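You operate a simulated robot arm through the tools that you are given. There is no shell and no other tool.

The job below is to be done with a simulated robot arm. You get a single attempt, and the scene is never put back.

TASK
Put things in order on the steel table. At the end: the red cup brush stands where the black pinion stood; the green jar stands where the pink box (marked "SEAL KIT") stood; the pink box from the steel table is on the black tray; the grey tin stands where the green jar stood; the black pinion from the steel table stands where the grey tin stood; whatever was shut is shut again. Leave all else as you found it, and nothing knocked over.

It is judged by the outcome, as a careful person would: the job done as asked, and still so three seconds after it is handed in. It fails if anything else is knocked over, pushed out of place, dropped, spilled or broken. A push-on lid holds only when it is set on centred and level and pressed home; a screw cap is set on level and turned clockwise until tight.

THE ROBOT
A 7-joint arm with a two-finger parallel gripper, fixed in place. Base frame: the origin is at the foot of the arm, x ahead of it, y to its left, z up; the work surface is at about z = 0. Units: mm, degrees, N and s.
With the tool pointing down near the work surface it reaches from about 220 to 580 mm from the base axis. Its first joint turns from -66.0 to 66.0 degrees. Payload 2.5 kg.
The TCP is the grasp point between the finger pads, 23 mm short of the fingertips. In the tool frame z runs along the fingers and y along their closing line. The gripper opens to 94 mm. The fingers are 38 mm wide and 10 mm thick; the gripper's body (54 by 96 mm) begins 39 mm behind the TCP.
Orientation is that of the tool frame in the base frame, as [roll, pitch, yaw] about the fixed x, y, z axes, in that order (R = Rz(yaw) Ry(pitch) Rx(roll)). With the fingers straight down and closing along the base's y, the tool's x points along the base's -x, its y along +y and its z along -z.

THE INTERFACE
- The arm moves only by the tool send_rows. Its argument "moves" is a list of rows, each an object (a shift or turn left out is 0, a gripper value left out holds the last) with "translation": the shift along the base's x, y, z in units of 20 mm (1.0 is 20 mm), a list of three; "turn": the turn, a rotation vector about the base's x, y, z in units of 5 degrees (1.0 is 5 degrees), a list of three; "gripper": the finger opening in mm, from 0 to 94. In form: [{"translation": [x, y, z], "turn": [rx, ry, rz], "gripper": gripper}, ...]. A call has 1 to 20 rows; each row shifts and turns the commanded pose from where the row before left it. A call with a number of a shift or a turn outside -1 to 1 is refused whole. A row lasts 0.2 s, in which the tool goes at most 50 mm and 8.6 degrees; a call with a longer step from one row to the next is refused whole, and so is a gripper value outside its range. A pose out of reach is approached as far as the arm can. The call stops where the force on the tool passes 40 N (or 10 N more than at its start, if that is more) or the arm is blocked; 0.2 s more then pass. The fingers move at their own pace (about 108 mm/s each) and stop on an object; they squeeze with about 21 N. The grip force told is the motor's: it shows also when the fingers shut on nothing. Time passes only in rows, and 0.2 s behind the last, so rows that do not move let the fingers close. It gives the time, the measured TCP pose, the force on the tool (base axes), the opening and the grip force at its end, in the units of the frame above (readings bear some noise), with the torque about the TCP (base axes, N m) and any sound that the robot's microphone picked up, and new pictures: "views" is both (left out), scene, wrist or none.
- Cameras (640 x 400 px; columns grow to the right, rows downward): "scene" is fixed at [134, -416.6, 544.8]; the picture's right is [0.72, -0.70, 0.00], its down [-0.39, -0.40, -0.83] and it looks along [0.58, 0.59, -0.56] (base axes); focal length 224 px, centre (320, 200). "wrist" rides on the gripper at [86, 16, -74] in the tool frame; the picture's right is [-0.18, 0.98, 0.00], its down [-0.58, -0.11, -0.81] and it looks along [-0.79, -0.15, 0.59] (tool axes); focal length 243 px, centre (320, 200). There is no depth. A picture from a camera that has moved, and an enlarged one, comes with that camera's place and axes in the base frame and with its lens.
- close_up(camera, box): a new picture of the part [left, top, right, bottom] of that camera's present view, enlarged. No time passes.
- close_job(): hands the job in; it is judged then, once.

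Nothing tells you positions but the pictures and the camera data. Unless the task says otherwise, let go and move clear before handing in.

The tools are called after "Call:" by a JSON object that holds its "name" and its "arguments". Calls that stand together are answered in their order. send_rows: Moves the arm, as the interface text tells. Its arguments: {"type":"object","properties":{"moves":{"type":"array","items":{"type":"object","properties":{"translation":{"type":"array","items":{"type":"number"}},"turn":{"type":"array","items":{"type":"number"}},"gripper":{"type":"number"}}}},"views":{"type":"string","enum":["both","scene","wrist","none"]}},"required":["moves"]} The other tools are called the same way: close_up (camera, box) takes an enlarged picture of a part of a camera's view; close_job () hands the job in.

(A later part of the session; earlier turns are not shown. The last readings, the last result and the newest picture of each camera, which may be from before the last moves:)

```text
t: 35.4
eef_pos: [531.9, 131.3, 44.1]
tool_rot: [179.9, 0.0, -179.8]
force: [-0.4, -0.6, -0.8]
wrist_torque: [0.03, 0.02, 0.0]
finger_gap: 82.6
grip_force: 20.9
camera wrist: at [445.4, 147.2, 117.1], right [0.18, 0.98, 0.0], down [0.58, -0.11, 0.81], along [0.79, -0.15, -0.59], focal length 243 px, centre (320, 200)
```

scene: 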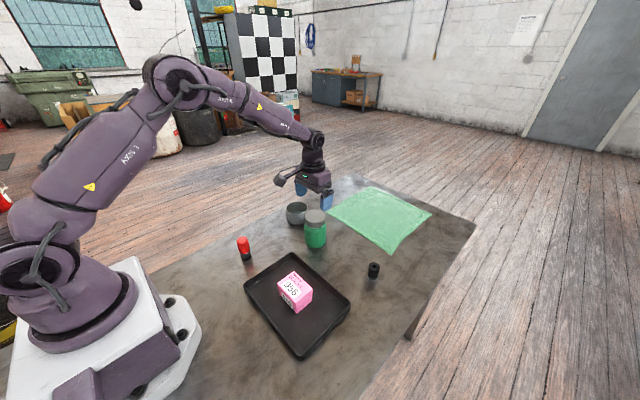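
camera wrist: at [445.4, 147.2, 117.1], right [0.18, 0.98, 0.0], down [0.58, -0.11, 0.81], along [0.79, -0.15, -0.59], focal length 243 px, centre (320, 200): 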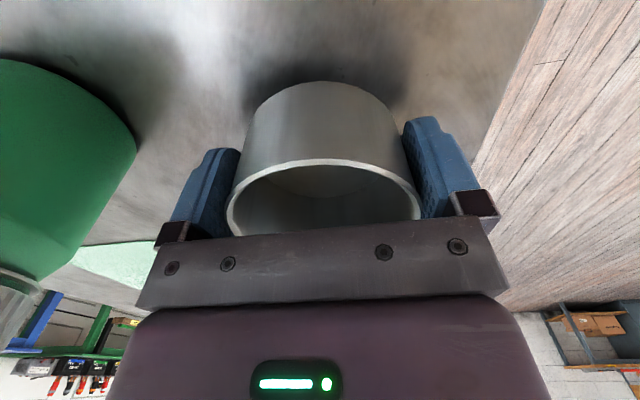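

The tin is gripped. I'll carry it to the jar's old spot at about (396,111).

Call:
{"name": "send_rows", "arguments": {"moves": [{"translation": [0, 0, 0.8]}, {"translation": [0, 0, 0.8]}, {"translation": [0, 0, 0.8]}, {"translation": [-0.85, -0.129, 0]}, {"translation": [-0.85, -0.129, 0]}, {"translation": [-0.85, -0.129, 0]}, {"translation": [-0.85, -0.129, 0]}, {"translation": [-0.85, -0.129, 0]}, {"translation": [-0.85, -0.129, 0]}, {"translation": [-0.85, -0.129, 0]}, {"translation": [-0.86, -0.129, 0]}, {}, {"translation": [0, 0, -0.8]}, {"translation": [0, 0, -0.8]}, {"translation": [0, 0, -0.8]}, {"translation": [0, 0, -0.35]}, {}]}}

Call:
{"name": "close_up", "arguments": {"camera": "scene", "box": [225, 170, 325, 260]}}

```text
t: 39.0
eef_pos: [395.8, 110.5, 34.5]
tool_rot: [179.9, 0.0, -179.9]
force: [0.0, -0.3, 0.6]
wrist_torque: [0.03, 0.0, -0.02]
finger_gap: 82.1
grip_force: 21.1
camera wrist: at [308.8, 126.0, 109.2], right [0.18, 0.98, 0.0], down [0.58, -0.11, 0.81], along [0.79, -0.15, -0.59], focal length 243 px, centre (320, 200)
```

scene: 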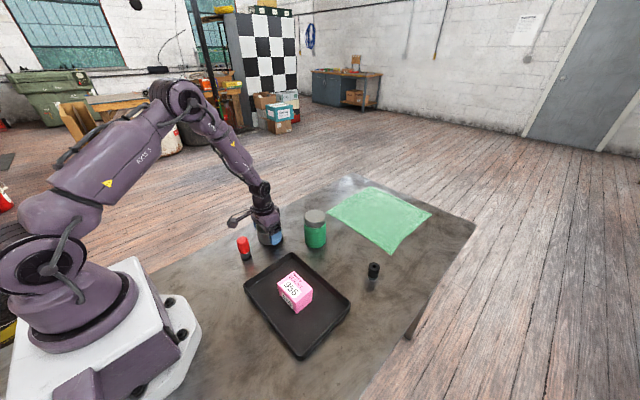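
wrist: 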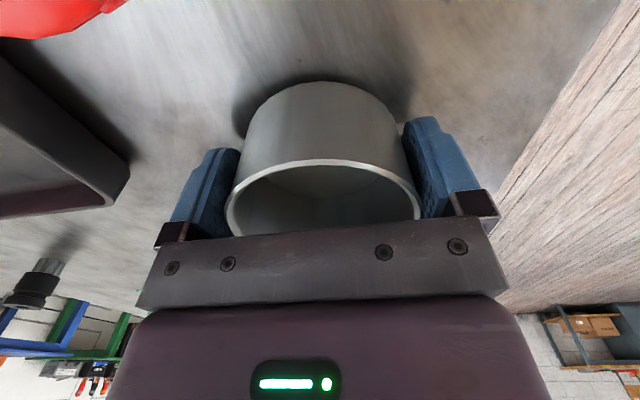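

```text
4.44 times, centred on (275, 215) of scene
camera zoom: at [134.0, -416.6, 544.8], right [0.72, -0.7, 0.0], down [-0.39, -0.4, -0.83], along [0.58, 0.59, -0.56], focal length 993 px, centre (520, 133)
```

zoom: 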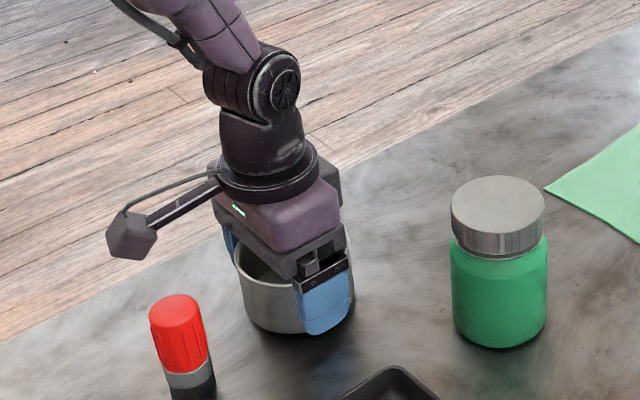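

Call:
{"name": "send_rows", "arguments": {"moves": [{"translation": [0, 0, -0.1]}, {"translation": [0, 0, -0.1]}, {"translation": [0, 0, -0.06]}, {}], "views": "none"}}

```text
t: 40.0
eef_pos: [396.5, 111.6, 31.1]
tool_rot: [180.0, 0.0, -179.8]
force: [-0.1, 0.6, -0.3]
wrist_torque: [-0.02, 0.04, 0.02]
finger_gap: 82.3
grip_force: 21.2
```

Call:
{"name": "send_rows", "arguments": {"moves": [{"translation": [0, 0, -0.05]}, {"translation": [0, 0, -0.04]}, {}], "views": "none"}}

```text
t: 40.8
eef_pos: [397.0, 110.2, 28.6]
tool_rot: [-179.9, 0.3, -179.9]
force: [-2.8, -0.8, 17.1]
wrist_torque: [-0.03, -0.18, -0.22]
finger_gap: 82.1
grip_force: 20.8
```

The tin is in contact. I'll ease off, release and rise.

Call:
{"name": "send_rows", "arguments": {"moves": [{"translation": [0, 0, 0.04]}, {"gripper": 86}, {"gripper": 94}, {}, {"translation": [0, 0, 0.5]}, {"translation": [0, 0, 0.7]}, {"translation": [0, 0, 1]}, {"translation": [0, 0, 1]}, {"translation": [0, 0, 1]}, {"translation": [0, 0, 1]}, {"translation": [0, 0, 1]}, {}]}}

Call:
{"name": "close_up", "arguments": {"camera": "scene", "box": [225, 170, 345, 270]}}

```text
t: 43.4
eef_pos: [395.8, 111.8, 152.9]
tool_rot: [180.0, 0.0, -179.8]
force: [-0.1, 0.0, 0.1]
wrist_torque: [0.0, -0.01, -0.02]
finger_gap: 94.0
grip_force: 0.0
camera wrist: at [308.0, 127.4, 227.5], right [0.18, 0.98, 0.0], down [0.58, -0.11, 0.81], along [0.79, -0.15, -0.59], focal length 243 px, centre (320, 200)
```

scene: 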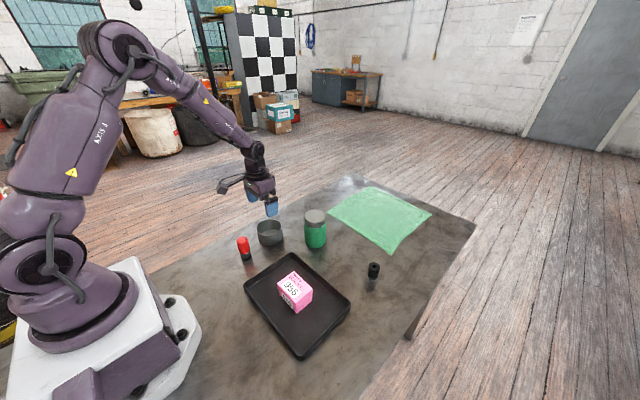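
wrist: 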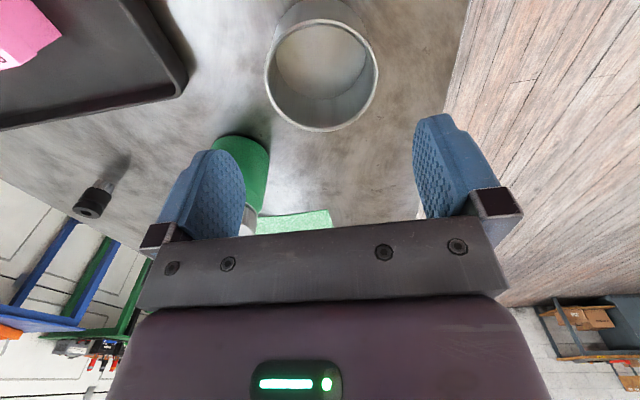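

```text
4.00 times, centred on (285, 220) of scene
camera zoom: at [134.0, -416.6, 544.8], right [0.72, -0.7, 0.0], down [-0.39, -0.4, -0.83], along [0.58, 0.59, -0.56], focal length 894 px, centre (460, 120)
```

zoom: 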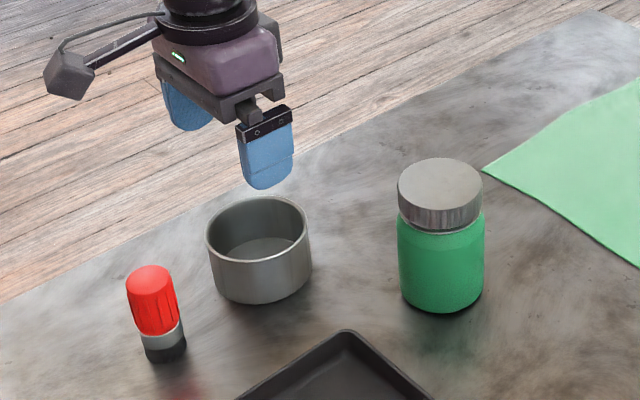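

The tin is standing on the jar's old spot. Next I'll hover over the pinion.

Call:
{"name": "send_rows", "arguments": {"moves": [{"translation": [0, 0, 0.7], "gripper": 60}, {"translation": [0.345, -0.98, 0]}, {"translation": [0.345, -0.98, 0]}, {"translation": [0.345, -0.98, 0]}, {"translation": [0.345, -0.98, 0]}, {"translation": [0.345, -0.98, 0]}, {"translation": [0.345, -0.98, 0]}, {"translation": [0.345, -0.98, 0]}, {"translation": [0.345, -0.98, 0]}, {"translation": [0.345, -0.98, 0]}, {"translation": [0.345, -0.98, 0]}, {"translation": [0.345, -0.98, 0]}, {"translation": [0.345, -0.98, 0]}, {"translation": [0.345, -0.98, 0]}, {"translation": [0.345, -0.98, 0]}, {"translation": [0.345, -0.98, 0]}, {"translation": [0.345, -0.98, 0]}, {"translation": [0.345, -0.98, 0]}, {"translation": [0, 0, -0.7]}, {}]}}

Call:
{"name": "close_up", "arguments": {"camera": "wrist", "box": [240, 0, 400, 120]}}

```text
t: 47.6
eef_pos: [512.0, -221.9, 153.8]
tool_rot: [-179.9, 0.0, -179.8]
force: [0.2, -0.2, -0.4]
wrist_torque: [0.03, 0.01, -0.01]
finger_gap: 60.0
grip_force: 0.0
camera wrist: at [425.4, -205.6, 227.7], right [0.18, 0.98, 0.0], down [0.58, -0.11, 0.81], along [0.79, -0.15, -0.59], focal length 243 px, centre (320, 200)
```

scene: 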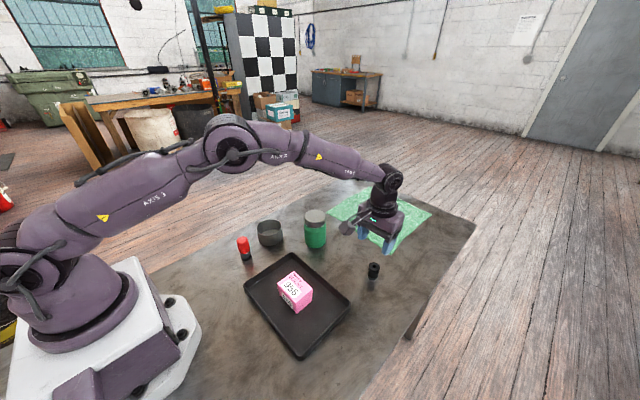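
wrist: 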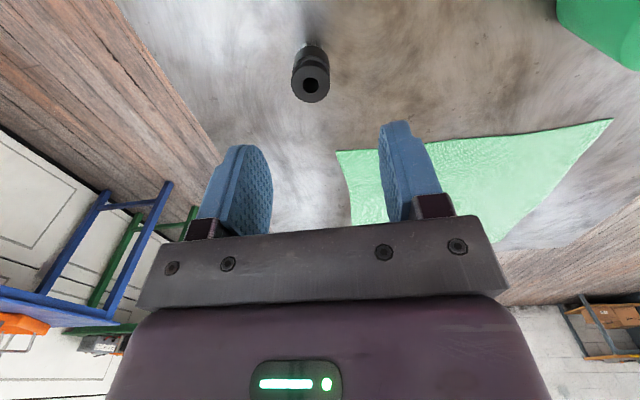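

```text
3.33 times, centred on (320, 60) of wrist
camera zoom: at [425.4, -205.6, 227.7], right [0.18, 0.98, 0.0], down [0.58, -0.11, 0.81], along [0.79, -0.15, -0.59], focal length 809 px, centre (320, 667)
```

zoom: 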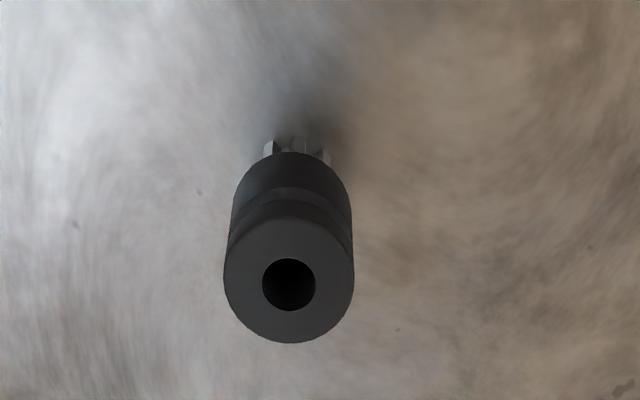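

Call:
{"name": "send_rows", "arguments": {"moves": [{"translation": [0.15, -0.37, -0.7]}, {"translation": [0, 0, -0.7]}, {"translation": [0, 0, -0.7]}, {}], "views": "wrist"}}

Call:
{"name": "close_up", "arguments": {"camera": "wrist", "box": [240, 0, 400, 150]}}

Call:
{"name": "close_up", "arguments": {"camera": "scene", "box": [340, 210, 420, 300]}}

```text
t: 48.6
eef_pos: [516.4, -230.2, 111.7]
tool_rot: [179.9, 0.0, -179.8]
force: [-0.2, 0.6, -0.6]
wrist_torque: [0.01, -0.01, -0.01]
finger_gap: 60.0
grip_force: 0.1
camera wrist: at [428.9, -214.1, 185.4], right [0.18, 0.98, 0.0], down [0.58, -0.11, 0.81], along [0.79, -0.15, -0.59], focal length 243 px, centre (320, 200)
```

wrist: 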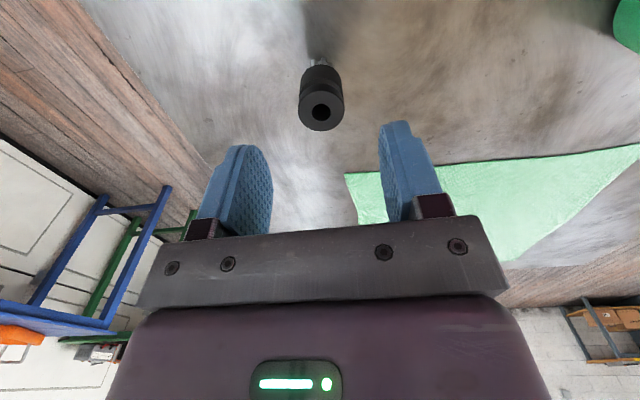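

```text
2.67 times, centred on (320, 75) of wrist
camera zoom: at [428.9, -214.1, 185.4], right [0.18, 0.98, 0.0], down [0.58, -0.11, 0.81], along [0.79, -0.15, -0.59], focal length 647 px, centre (320, 533)
```

zoom: 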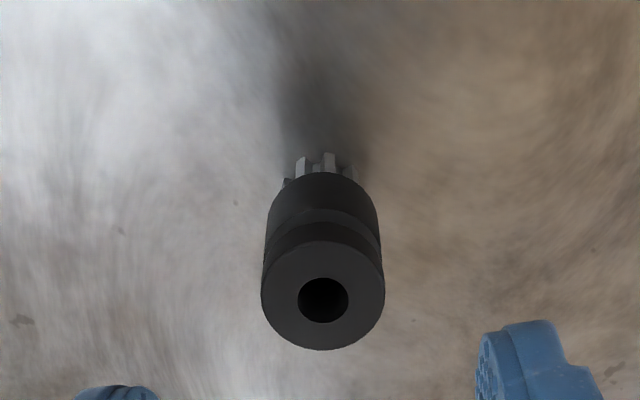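

```text
4.44 times, centred on (380, 255) of scene
camera zoom: at [134.0, -416.6, 544.8], right [0.72, -0.7, 0.0], down [-0.39, -0.4, -0.83], along [0.58, 0.59, -0.56], focal length 993 px, centre (53, -44)
```

zoom: 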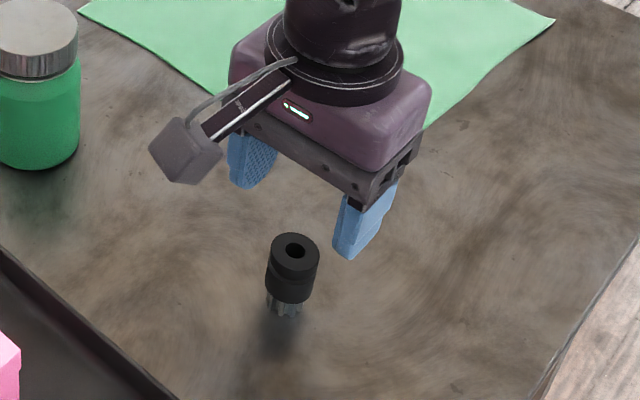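

Call:
{"name": "send_rows", "arguments": {"moves": [{"translation": [0.2, 0, -0.75]}, {"translation": [0, 0, -0.75]}, {}], "views": "wrist"}}

Call:
{"name": "close_up", "arguments": {"camera": "wrist", "box": [200, 0, 440, 180]}}

```text
t: 49.4
eef_pos: [520.5, -229.0, 81.1]
tool_rot: [179.9, 0.0, -179.7]
force: [0.1, -0.2, 0.3]
wrist_torque: [0.0, -0.01, 0.0]
finger_gap: 60.2
grip_force: 0.0
camera wrist: at [433.3, -212.8, 155.0], right [0.18, 0.98, 0.0], down [0.58, -0.11, 0.81], along [0.79, -0.15, -0.59], focal length 243 px, centre (320, 200)
```

wrist: 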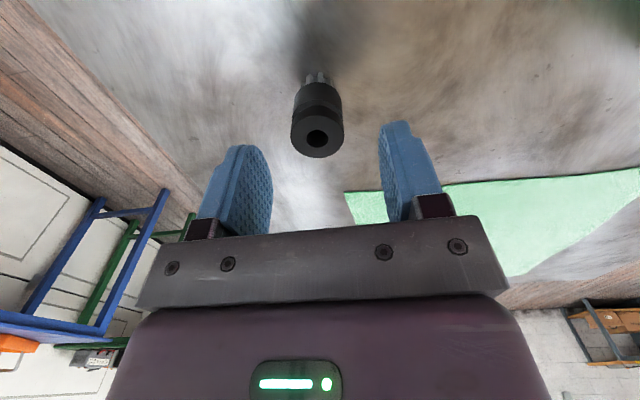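

```text
2.22 times, centred on (320, 90) of wrist
camera zoom: at [433.3, -212.8, 155.0], right [0.18, 0.98, 0.0], down [0.58, -0.11, 0.81], along [0.79, -0.15, -0.59], focal length 539 px, centre (320, 444)
```

zoom: 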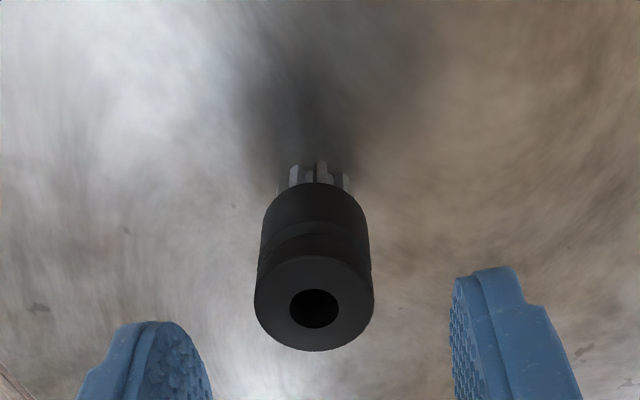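

The pinion is at about (520,-230) and 48 mm tall. I'll descend and grip it.

Call:
{"name": "send_rows", "arguments": {"moves": [{"translation": [-0.04, -0.04, -0.775]}, {"translation": [0, 0, -0.775]}, {"translation": [0, 0, -0.775]}, {}, {"gripper": 20}, {}, {}], "views": "wrist"}}

```text
t: 51.0
eef_pos: [519.9, -230.1, 34.9]
tool_rot: [-179.9, 0.1, -179.8]
force: [1.4, -0.7, 0.6]
wrist_torque: [0.01, -0.06, -0.02]
finger_gap: 29.1
grip_force: 21.1
camera wrist: at [433.2, -214.5, 108.3], right [0.18, 0.98, 0.0], down [0.58, -0.11, 0.81], along [0.79, -0.15, -0.59], focal length 243 px, centre (320, 200)
```

wrist: 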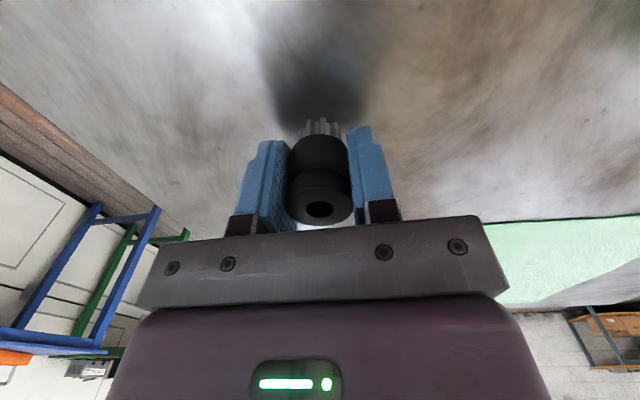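

Call:
{"name": "send_rows", "arguments": {"moves": [{"translation": [0, 0, 0.3]}, {"translation": [0, 0, 0.7]}, {"translation": [0, 0, 1]}, {"translation": [0, 0, 1]}, {"translation": [0, 0, 1]}, {"translation": [0, 0, 1]}, {"translation": [0, 0, 1]}, {"translation": [0, 0, 1]}, {}], "views": "both"}}

Call:
{"name": "send_rows", "arguments": {"moves": [{"translation": [0.032, 0.9525, 0]}, {"translation": [0.032, 0.9525, 0]}, {"translation": [0.032, 0.9525, 0]}, {"translation": [0.032, 0.9525, 0]}, {"translation": [0.032, 0.9525, 0]}, {"translation": [0.032, 0.9525, 0]}, {"translation": [0.032, 0.9525, 0]}, {"translation": [0.032, 0.9525, 0]}, {"translation": [0.032, 0.9525, 0]}, {"translation": [0.032, 0.9525, 0]}, {"translation": [0.032, 0.9525, 0]}, {"translation": [0.032, 0.9525, 0]}, {"translation": [0.032, 0.9525, 0]}, {"translation": [0.032, 0.9525, 0]}, {"translation": [0.032, 0.9525, 0]}, {"translation": [0.032, 0.9525, 0]}, {"translation": [0.032, 0.9525, 0]}, {"translation": [0.032, 0.9525, 0]}, {"translation": [0.032, 0.9525, 0]}, {}], "views": "both"}}

```text
t: 53.0
eef_pos: [519.5, -229.2, 174.5]
tool_rot: [179.9, 0.1, -179.9]
force: [0.4, -0.2, -0.3]
wrist_torque: [0.0, 0.0, 0.0]
finger_gap: 29.4
grip_force: 20.8
camera wrist: at [431.2, -213.9, 248.4], right [0.18, 0.98, 0.0], down [0.58, -0.11, 0.81], along [0.79, -0.15, -0.59], focal length 243 px, centre (320, 200)
```

scene: 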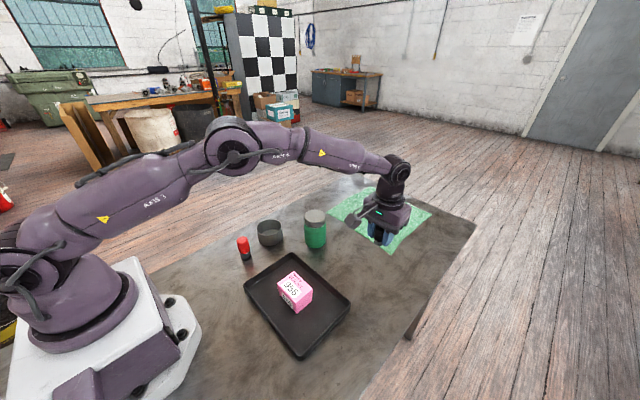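
wrist: 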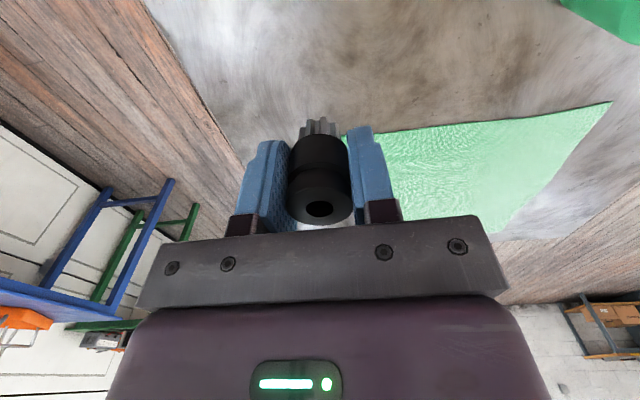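

```text
t: 57.2
eef_pos: [532.6, 133.2, 173.5]
tool_rot: [-180.0, 0.0, -179.9]
force: [0.6, -0.3, -1.5]
wrist_torque: [-0.02, 0.01, 0.0]
finger_gap: 29.2
grip_force: 21.2
camera wrist: at [444.9, 148.9, 247.7], right [0.18, 0.98, 0.0], down [0.58, -0.11, 0.81], along [0.79, -0.15, -0.59], focal length 243 px, centre (320, 200)
```

scene: 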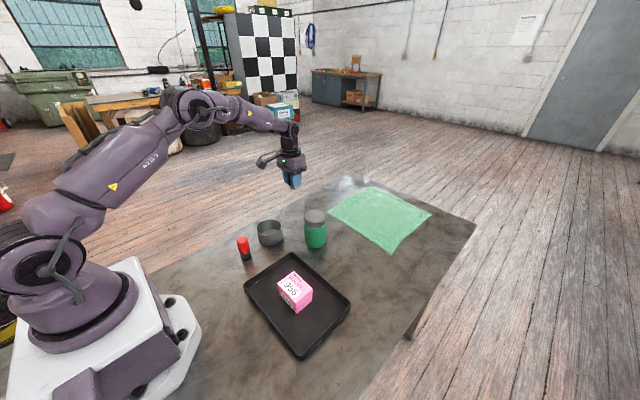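
wrist: 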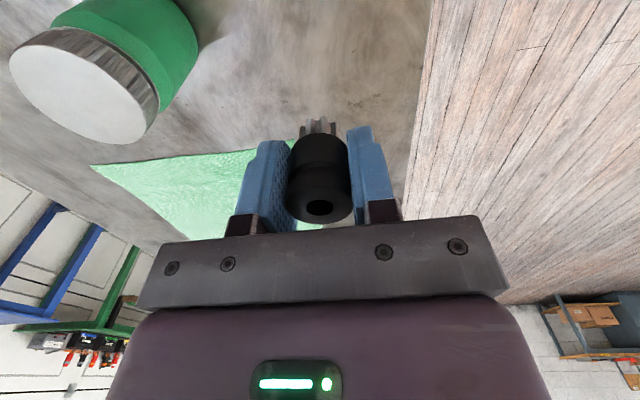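

The pinion is over the tin's old spot, so I'll lower it.

Call:
{"name": "send_rows", "arguments": {"moves": [{"translation": [0, 0, -0.95]}, {"translation": [0, 0, -0.95]}, {"translation": [0, 0, -0.95]}, {"translation": [0, 0, -0.95]}, {"translation": [0, 0, -0.95]}, {"translation": [0, 0, -0.95]}, {"translation": [0, 0, -0.8]}, {"translation": [0, 0, -0.3]}, {}], "views": "both"}}

Call:
{"name": "send_rows", "arguments": {"moves": [{"translation": [0, 0, -0.07]}, {"translation": [0, 0, -0.07]}, {"translation": [0, 0, -0.05]}, {}], "views": "none"}}

```text
t: 59.2
eef_pos: [531.7, 132.1, 40.5]
tool_rot: [179.9, -0.1, -179.8]
force: [0.4, 0.0, -1.2]
wrist_torque: [-0.01, -0.03, -0.01]
finger_gap: 29.1
grip_force: 21.2
camera wrist: at [444.5, 147.3, 114.2], right [0.18, 0.98, 0.0], down [0.58, -0.11, 0.81], along [0.79, -0.15, -0.59], focal length 243 px, centre (320, 200)
```

scene: 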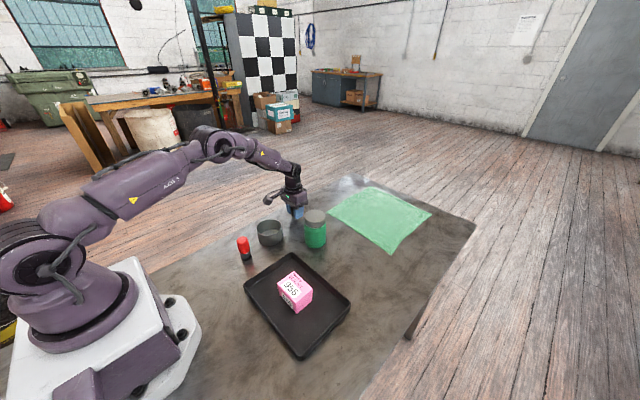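
wrist: 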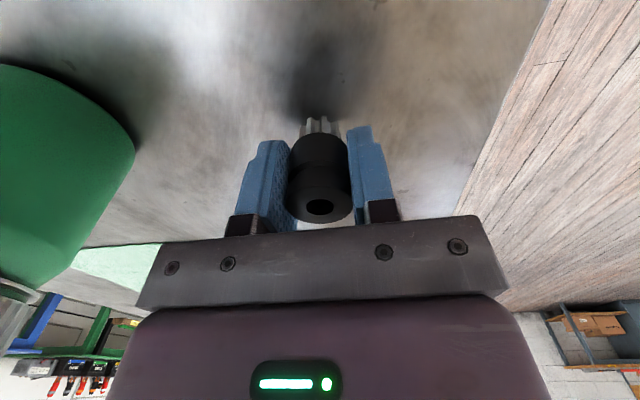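

```text
t: 60.2
eef_pos: [531.5, 131.4, 36.3]
tool_rot: [-180.0, 0.0, -179.9]
force: [-1.2, -0.8, 3.2]
wrist_torque: [-0.07, 0.08, 0.01]
finger_gap: 29.3
grip_force: 20.8
```

Call:
{"name": "send_rows", "arguments": {"moves": [{"translation": [0, 0, -0.02]}, {"gripper": 34}, {"gripper": 45}, {"gripper": 60}, {}, {"translation": [0, 0, 0.5]}, {"translation": [0, 0, 0.8]}, {"translation": [0, 0, 1]}, {"translation": [0, 0, 1]}, {"translation": [0, 0, 1]}, {"translation": [0, 0, 1]}, {"translation": [0, 0, 1]}, {}]}}

Call:
{"name": "close_up", "arguments": {"camera": "scene", "box": [225, 170, 345, 270]}}

```text
t: 63.0
eef_pos: [532.0, 132.4, 161.2]
tool_rot: [-179.9, 0.0, -179.8]
force: [-0.3, -0.9, -0.8]
wrist_torque: [0.01, 0.02, 0.02]
finger_gap: 59.9
grip_force: 0.1
camera wrist: at [444.5, 149.2, 235.0], right [0.18, 0.98, 0.0], down [0.58, -0.11, 0.81], along [0.79, -0.15, -0.59], focal length 243 px, centre (320, 200)
```

scene: 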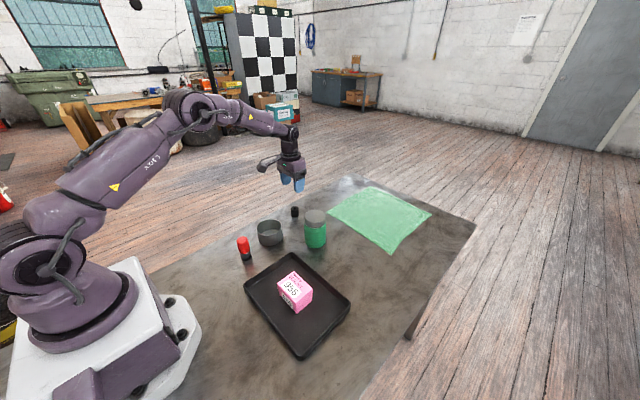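
wrist: 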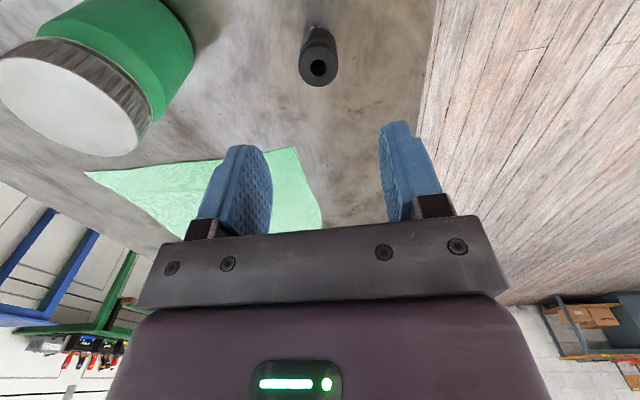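

```text
4.00 times, centred on (285, 220) of scene
camera zoom: at [134.0, -416.6, 544.8], right [0.72, -0.7, 0.0], down [-0.39, -0.4, -0.83], along [0.58, 0.59, -0.56], focal length 894 px, centre (460, 120)
```

zoom: 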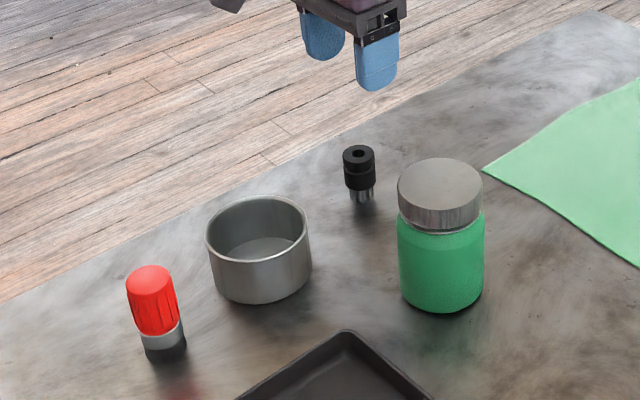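

The pinion stands in place. Next I'll hover over the brush at about (296,85).

Call:
{"name": "send_rows", "arguments": {"moves": [{"translation": [-0.985, -0.196, 0.15]}, {"translation": [-0.985, -0.196, 0.15]}, {"translation": [-0.985, -0.196, 0.15]}, {"translation": [-0.985, -0.196, 0.15]}, {"translation": [-0.985, -0.196, 0.15]}, {"translation": [-0.985, -0.196, 0.15]}, {"translation": [-0.985, -0.196, 0.15]}, {"translation": [-0.985, -0.196, 0.15]}, {"translation": [-0.985, -0.196, 0.15]}, {"translation": [-0.985, -0.196, 0.15]}, {"translation": [-0.985, -0.196, 0]}, {"translation": [-0.985, -0.196, 0]}, {}]}}

Call:
{"name": "close_up", "arguments": {"camera": "wrist", "box": [240, 0, 400, 150]}}

```text
t: 65.8
eef_pos: [294.0, 86.9, 191.4]
tool_rot: [-179.9, 0.1, -179.8]
force: [0.0, 0.7, 0.2]
wrist_torque: [-0.01, -0.05, 0.01]
finger_gap: 60.3
grip_force: 0.1
camera wrist: at [206.6, 101.6, 264.7], right [0.18, 0.98, 0.0], down [0.58, -0.11, 0.81], along [0.79, -0.15, -0.59], focal length 243 px, centre (320, 200)
```

scene: 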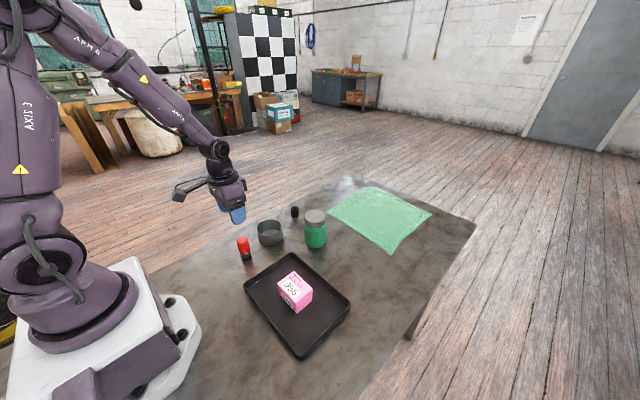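
wrist: 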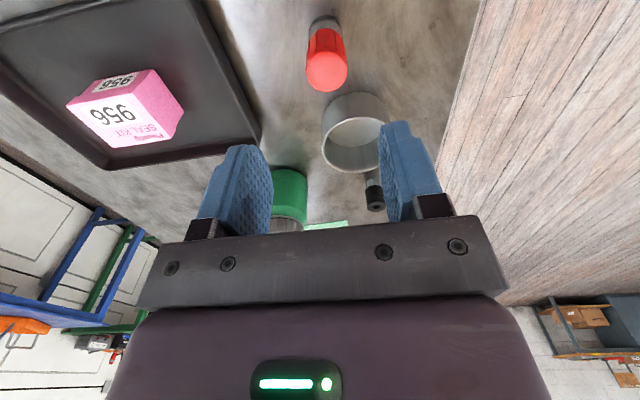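

```text
2.67 times, centred on (320, 75) of wrist
camera zoom: at [206.6, 101.6, 264.7], right [0.18, 0.98, 0.0], down [0.58, -0.11, 0.81], along [0.79, -0.15, -0.59], focal length 647 px, centre (320, 533)
```

zoom: 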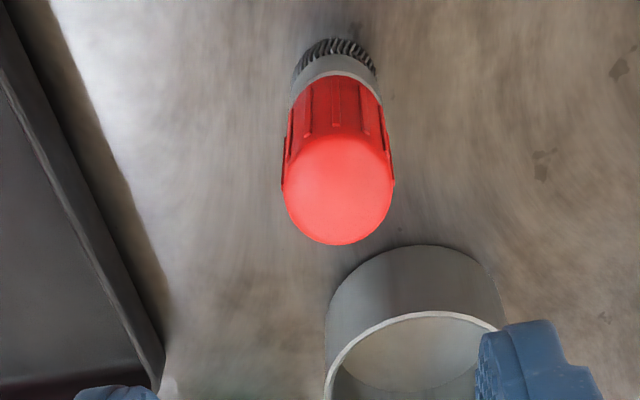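

Call:
{"name": "send_rows", "arguments": {"moves": [{"translation": [0.25, 0.22, -0.9]}, {"translation": [0, 0, -0.9]}, {"translation": [0, 0, -0.9]}, {}], "views": "wrist"}}

Call:
{"name": "close_up", "arguments": {"camera": "wrist", "box": [240, 0, 400, 150]}}

```text
t: 66.8
eef_pos: [299.6, 89.4, 136.3]
tool_rot: [179.9, -0.1, -179.8]
force: [1.1, 0.3, -0.9]
wrist_torque: [0.04, 0.0, 0.0]
finger_gap: 60.0
grip_force: 0.0
camera wrist: at [212.4, 105.5, 210.5], right [0.18, 0.98, 0.0], down [0.58, -0.11, 0.81], along [0.79, -0.15, -0.59], focal length 243 px, centre (320, 200)
```

wrist: 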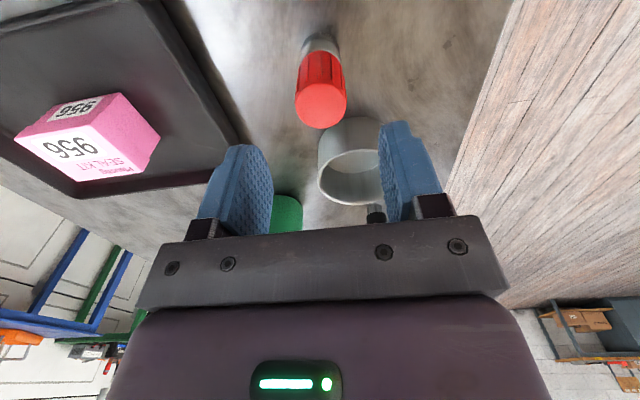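

```text
2.67 times, centred on (320, 75) of wrist
camera zoom: at [212.4, 105.5, 210.5], right [0.18, 0.98, 0.0], down [0.58, -0.11, 0.81], along [0.79, -0.15, -0.59], focal length 647 px, centre (320, 533)
```

zoom: 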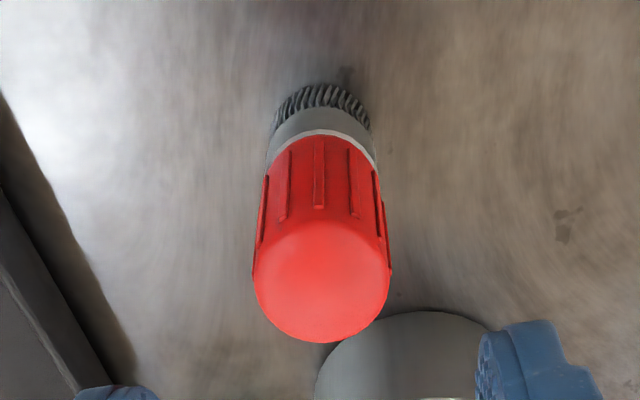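

Call:
{"name": "send_rows", "arguments": {"moves": [{"translation": [0, 0, -0.87]}, {"translation": [0, 0, -0.87]}, {"translation": [0, 0, -0.87]}, {"translation": [0, 0, -0.87]}, {"translation": [0, 0, -0.86]}, {}]}}

Call:
{"name": "close_up", "arguments": {"camera": "scene", "box": [205, 190, 295, 270]}}

```text
t: 68.2
eef_pos: [301.3, 91.3, 50.1]
tool_rot: [-179.9, 0.0, -179.8]
force: [-0.8, 0.3, 0.6]
wrist_torque: [0.03, 0.01, -0.02]
finger_gap: 60.2
grip_force: 0.0
camera wrist: at [213.7, 106.2, 123.4], right [0.18, 0.98, 0.0], down [0.58, -0.11, 0.81], along [0.79, -0.15, -0.59], focal length 243 px, centre (320, 200)
```

scene: 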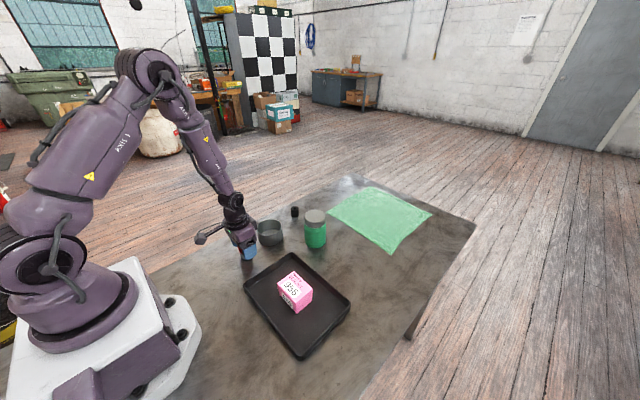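
wrist: 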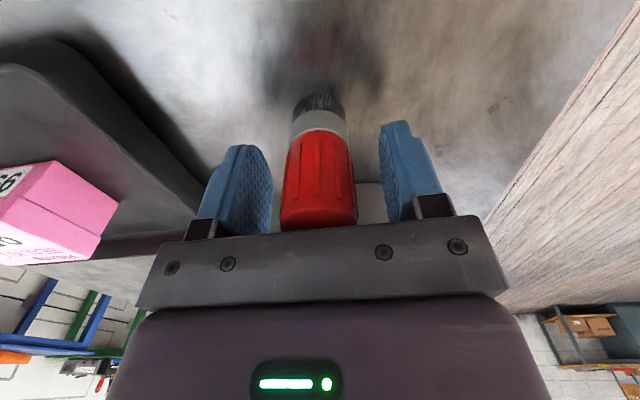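

```text
5.00 times, centred on (250, 230) of scene
camera zoom: at [134.0, -416.6, 544.8], right [0.72, -0.7, 0.0], down [-0.39, -0.4, -0.83], along [0.58, 0.59, -0.56], focal length 1117 px, centre (670, 50)
```

zoom: 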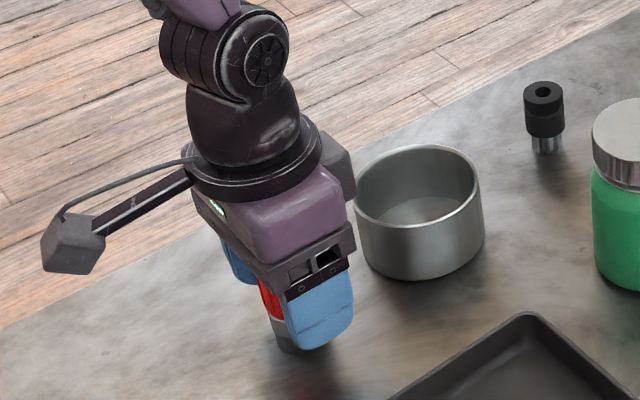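

Call:
{"name": "send_rows", "arguments": {"moves": [{"gripper": 24}, {}, {}, {"translation": [0, 0, 0.3]}, {"translation": [0, 0, 0.5]}, {}], "views": "both"}}

Call:
{"name": "close_up", "arguments": {"camera": "scene", "box": [205, 190, 295, 270]}}

```text
t: 69.6
eef_pos: [300.2, 91.5, 65.4]
tool_rot: [-179.9, 0.0, -179.7]
force: [0.0, -0.3, -1.7]
wrist_torque: [-0.03, -0.01, 0.03]
finger_gap: 31.1
grip_force: 20.8
camera wrist: at [212.4, 106.5, 139.4], right [0.18, 0.98, 0.0], down [0.58, -0.11, 0.81], along [0.79, -0.15, -0.59], focal length 243 px, centre (320, 200)
```

scene: 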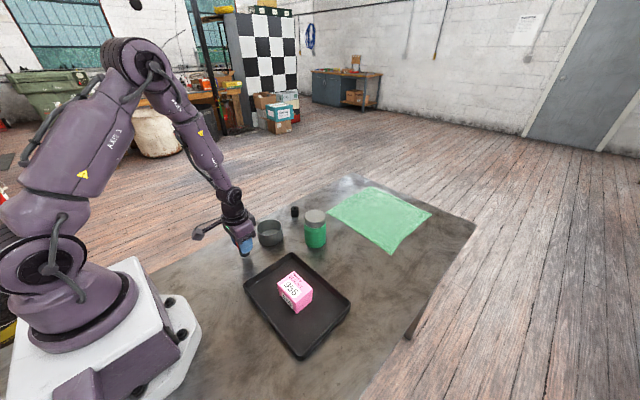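
wrist: 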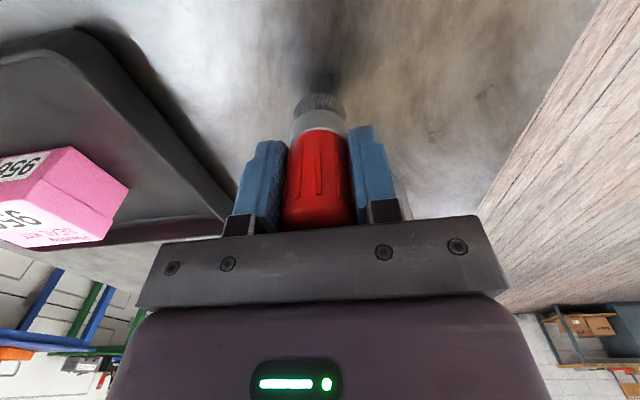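

```text
5.00 times, centred on (250, 230) of scene
camera zoom: at [134.0, -416.6, 544.8], right [0.72, -0.7, 0.0], down [-0.39, -0.4, -0.83], along [0.58, 0.59, -0.56], focal length 1117 px, centre (670, 50)
```

zoom: 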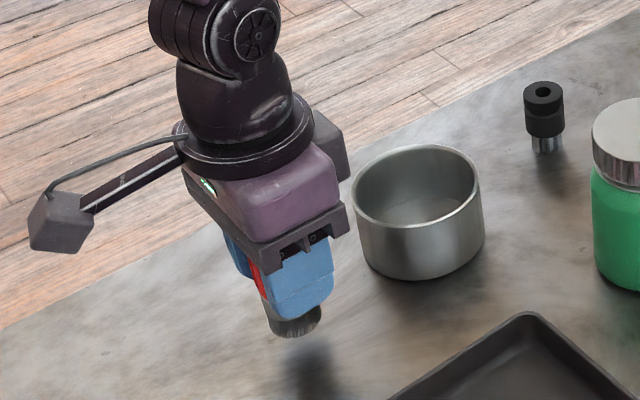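

Call:
{"name": "send_rows", "arguments": {"moves": [{"translation": [0, 0, 0.9]}, {"translation": [0, 0, 0.9]}, {"translation": [0, 0, 0.9]}, {"translation": [0.645, -0.9395, 0]}, {"translation": [0.645, -0.9395, 0]}, {"translation": [0.645, -0.9395, 0]}, {"translation": [0.645, -0.9395, 0]}, {"translation": [0.645, -0.9395, 0]}, {"translation": [0.645, -0.9395, 0]}, {"translation": [0.645, -0.9395, 0]}, {"translation": [0.645, -0.9395, 0]}, {"translation": [0.645, -0.9395, 0]}, {"translation": [0.645, -0.9395, 0]}, {"translation": [0.645, -0.9395, 0]}, {"translation": [0.645, -0.9395, 0]}, {"translation": [0.645, -0.9395, 0]}, {"translation": [0.645, -0.9395, 0]}, {"translation": [0.645, -0.9395, 0]}, {"translation": [0.645, -0.9395, 0]}, {"translation": [0.645, -0.9395, 0]}], "views": "none"}}

Call:
{"name": "send_rows", "arguments": {"moves": [{}, {"translation": [0, 0, -0.8]}, {"translation": [0, 0, -0.8]}, {"translation": [0, 0, -0.8]}, {"translation": [0, 0, -0.8]}, {}], "views": "both"}}

Call:
{"name": "close_up", "arguments": {"camera": "scene", "box": [340, 210, 420, 300]}}

```text
t: 73.8
eef_pos: [518.8, -229.8, 118.9]
tool_rot: [-180.0, 0.0, -179.8]
force: [0.7, 0.1, -1.2]
wrist_torque: [-0.03, -0.01, 0.0]
finger_gap: 31.0
grip_force: 20.9
```

```text
t: 75.2
eef_pos: [519.8, -228.5, 55.7]
tool_rot: [180.0, 0.0, -179.7]
force: [0.7, 0.0, -0.3]
wrist_torque: [-0.01, 0.01, 0.01]
finger_gap: 31.2
grip_force: 20.8
camera wrist: at [432.3, -213.3, 128.9], right [0.18, 0.98, 0.0], down [0.58, -0.11, 0.81], along [0.79, -0.15, -0.59], focal length 243 px, centre (320, 200)
```

scene: 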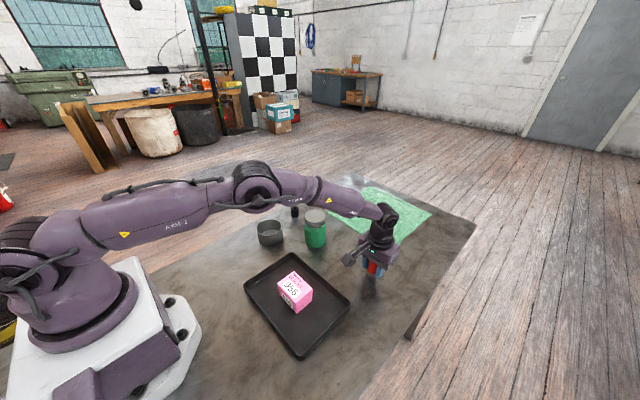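
wrist: 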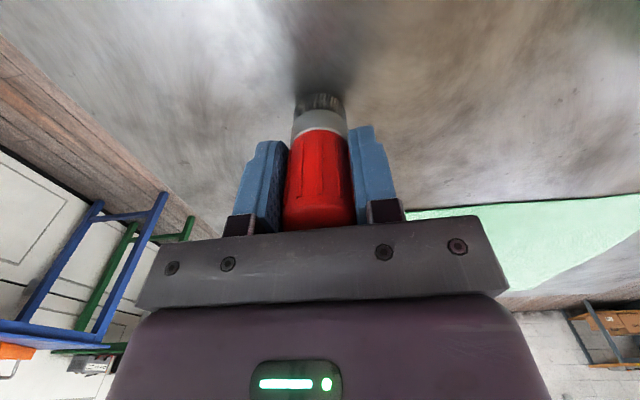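

```text
4.44 times, centred on (380, 255) of scene
camera zoom: at [134.0, -416.6, 544.8], right [0.72, -0.7, 0.0], down [-0.39, -0.4, -0.83], along [0.58, 0.59, -0.56], focal length 993 px, centre (53, -44)
```

zoom: 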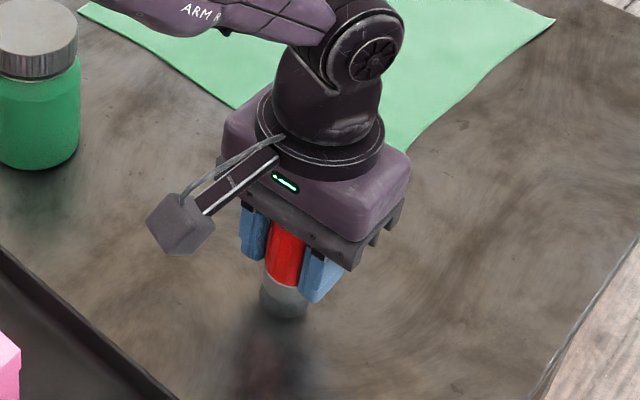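

Call:
{"name": "send_rows", "arguments": {"moves": [{"translation": [0, 0, -0.12]}, {"translation": [0, 0, -0.1]}, {"translation": [0, 0, -0.07]}, {}], "views": "none"}}

```text
t: 76.2
eef_pos: [520.6, -229.2, 49.2]
tool_rot: [180.0, 0.1, -179.8]
force: [-1.8, 0.0, 5.7]
wrist_torque: [0.05, 0.11, -0.01]
finger_gap: 30.8
grip_force: 20.9
```

The brush is touching down. I'll release it and withdraw upward.

Call:
{"name": "send_rows", "arguments": {"moves": [{"gripper": 36}, {"gripper": 48}, {"gripper": 64}, {}, {"translation": [0, 0, 0.5]}, {"translation": [0, 0, 0.8]}, {"translation": [0, 0, 1]}, {"translation": [0, 0, 1]}, {"translation": [0, 0, 1]}, {"translation": [0, 0, 1]}, {"translation": [0, 0, 1]}, {"translation": [-0.9, 0, 0.9]}, {"translation": [-0.9, 0, 0.9]}, {"translation": [-0.9, 0, 0.9]}, {"translation": [-0.9, 0, 0.9]}, {}]}}

Call:
{"name": "close_up", "arguments": {"camera": "scene", "box": [220, 190, 400, 320]}}

Call:
{"name": "close_up", "arguments": {"camera": "scene", "box": [340, 240, 420, 300]}}

```text
t: 79.6
eef_pos: [447.1, -230.5, 248.4]
tool_rot: [-179.9, 0.0, -179.8]
force: [-0.1, 0.1, 0.3]
wrist_torque: [-0.03, -0.02, -0.01]
finger_gap: 64.3
grip_force: 0.0
camera wrist: at [360.8, -214.0, 322.0], right [0.18, 0.98, 0.0], down [0.58, -0.11, 0.81], along [0.79, -0.15, -0.59], focal length 243 px, centre (320, 200)
```

scene: 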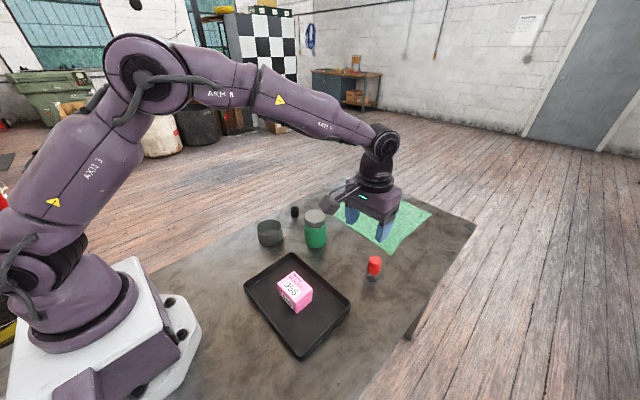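
wrist: 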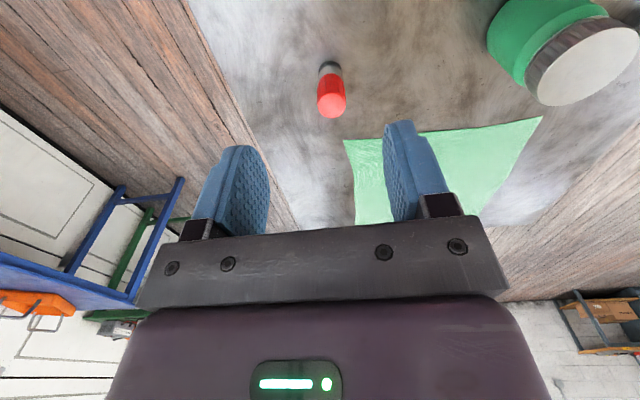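

```text
3.08 times, centred on (310, 255) of scene
camera zoom: at [133.9, -416.6, 544.8], right [0.72, -0.7, 0.0], down [-0.39, -0.4, -0.83], along [0.58, 0.59, -0.56], focal length 688 px, centre (351, 31)
```

zoom: 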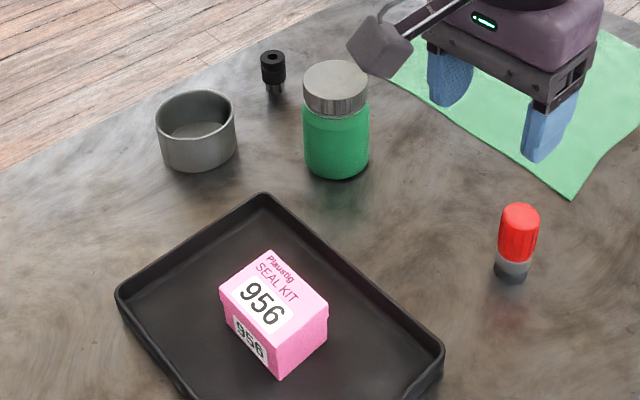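

```text
6.67 times, centred on (380, 270) of scene
camera zoom: at [133.9, -416.6, 544.8], right [0.72, -0.7, 0.0], down [-0.39, -0.4, -0.83], along [0.58, 0.59, -0.56], focal length 1490 px, centre (-80, -267)
```

zoom: 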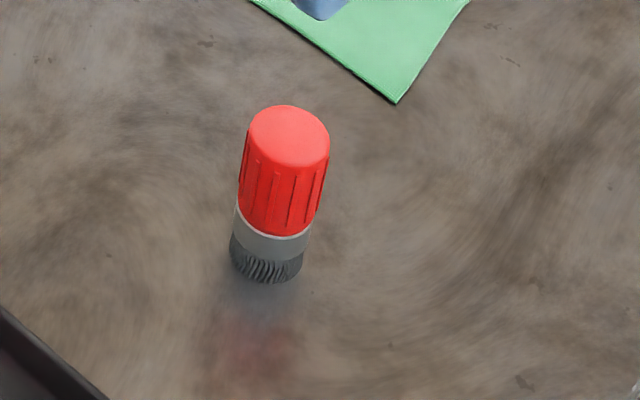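

Everything looks upright. I'll check the pinion's placement using the same crop as at the start.

Call:
{"name": "close_up", "arguments": {"camera": "scene", "box": [225, 195, 335, 270]}}

```text
5.33 times, centred on (280, 232) of scene
camera zoom: at [133.9, -416.6, 544.8], right [0.72, -0.7, 0.0], down [-0.39, -0.4, -0.83], along [0.58, 0.59, -0.56], focal length 1192 px, centre (533, 27)
```

zoom: 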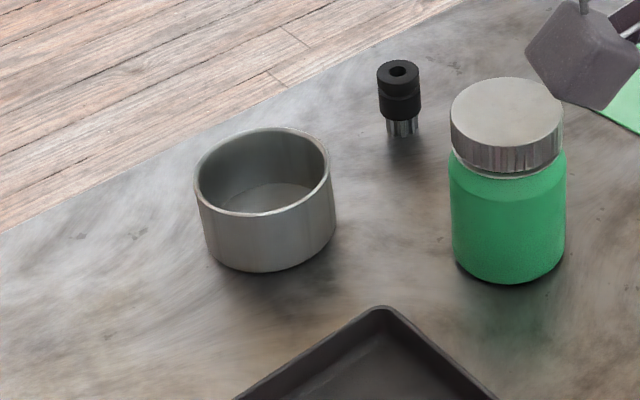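

By the wrist views, the tin's true centre was near x≈538.5, because the ellipse centre misled my first estimate. That leaves the pinion about 6 mm short, so I'll go back and nudge its placement with a careful re-grip.

Call:
{"name": "send_rows", "arguments": {"moves": [{"translation": [0.2227, 0.9527, 0], "gripper": 60}, {"translation": [0.2227, 0.9527, 0]}, {"translation": [0.2227, 0.9527, 0]}, {"translation": [0.2227, 0.9527, 0]}, {"translation": [0.2227, 0.9527, 0]}, {"translation": [0.2227, 0.9527, 0]}, {"translation": [0.2227, 0.9527, 0]}, {"translation": [0.2227, 0.9527, 0]}, {"translation": [0.2227, 0.9527, 0]}, {"translation": [0.2227, 0.9527, 0]}, {"translation": [0.2227, 0.9527, 0]}, {"translation": [0.2227, 0.9527, 0]}, {"translation": [0.2227, 0.9527, 0]}, {"translation": [0.2227, 0.9527, 0]}, {"translation": [0.2227, 0.9527, 0]}, {"translation": [0.2227, 0.9527, 0]}, {"translation": [0.2227, 0.9527, 0]}, {"translation": [0.2227, 0.9527, 0]}, {"translation": [0.2227, 0.9527, 0]}, {}], "views": "none"}}

Call:
{"name": "send_rows", "arguments": {"moves": [{"translation": [0, 0, -0.9]}, {"translation": [0, 0, -0.9]}, {"translation": [0, 0, -0.9]}, {"translation": [0, 0, -0.9]}, {"translation": [0, 0, -0.9]}, {"translation": [0, 0, -0.8]}, {}], "views": "both"}}

Call:
{"name": "close_up", "arguments": {"camera": "wrist", "box": [200, 0, 440, 150]}}

```text
t: 83.8
eef_pos: [530.8, 135.0, 249.6]
tool_rot: [180.0, -0.1, -179.9]
force: [-1.1, 0.8, 0.1]
wrist_torque: [0.0, 0.01, 0.01]
finger_gap: 59.8
grip_force: 0.0
```

```text
t: 85.4
eef_pos: [533.8, 133.5, 143.6]
tool_rot: [-179.9, -0.1, -179.8]
force: [-0.5, 0.1, -0.5]
wrist_torque: [0.01, 0.04, 0.03]
finger_gap: 59.9
grip_force: 0.0
camera wrist: at [446.3, 149.4, 217.2], right [0.18, 0.98, 0.0], down [0.58, -0.11, 0.81], along [0.79, -0.15, -0.59], focal length 243 px, centre (320, 200)
```

scene: 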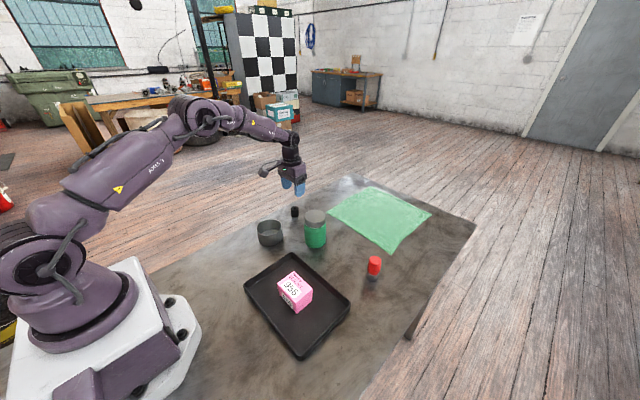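
wrist: 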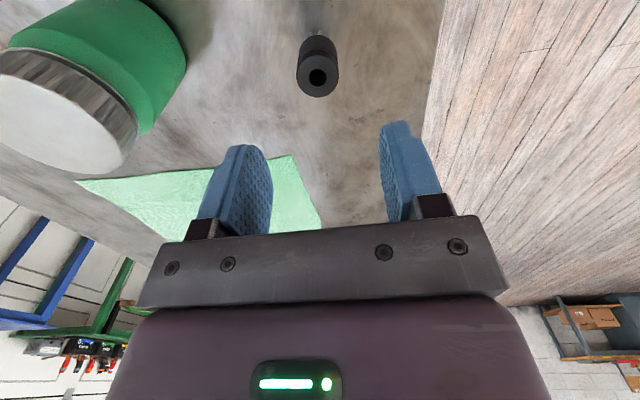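

```text
2.67 times, centred on (320, 75) of wrist
camera zoom: at [446.3, 149.4, 217.2], right [0.18, 0.98, 0.0], down [0.58, -0.11, 0.81], along [0.79, -0.15, -0.59], focal length 647 px, centre (320, 533)
```

zoom: 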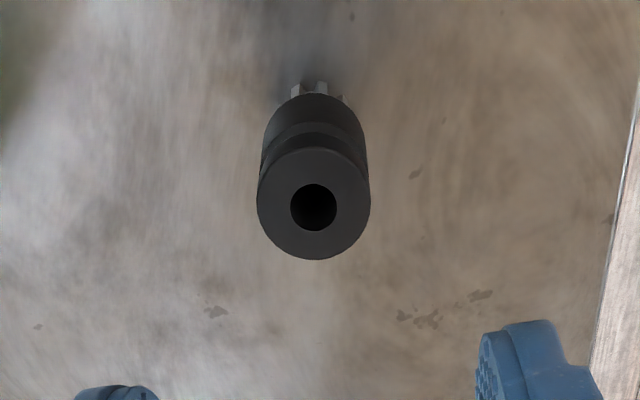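

Call:
{"name": "send_rows", "arguments": {"moves": [{"translation": [0, -0.05, -0.9]}, {"translation": [0, 0, -0.9]}, {"translation": [0, 0, -0.9]}, {"translation": [0, 0, -0.9]}, {"translation": [0, 0, -0.9]}, {"translation": [0, 0, -0.84]}, {}], "views": "wrist"}}

```text
t: 87.0
eef_pos: [533.2, 132.7, 36.0]
tool_rot: [-180.0, 0.0, -179.8]
force: [0.5, 0.3, -0.5]
wrist_torque: [0.03, -0.01, 0.01]
finger_gap: 59.9
grip_force: 0.1
camera wrist: at [445.6, 148.7, 109.7], right [0.18, 0.98, 0.0], down [0.58, -0.11, 0.81], along [0.79, -0.15, -0.59], focal length 243 px, centre (320, 200)
```

wrist: 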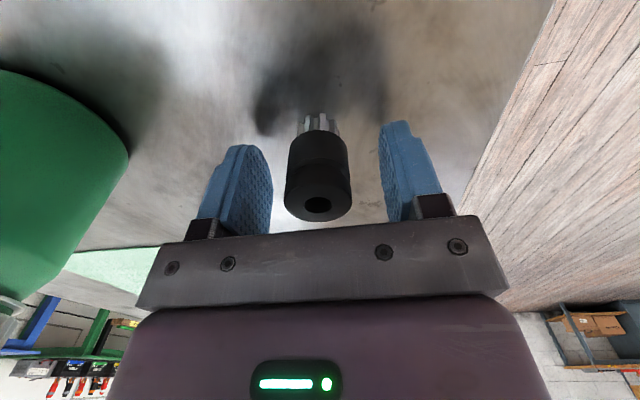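

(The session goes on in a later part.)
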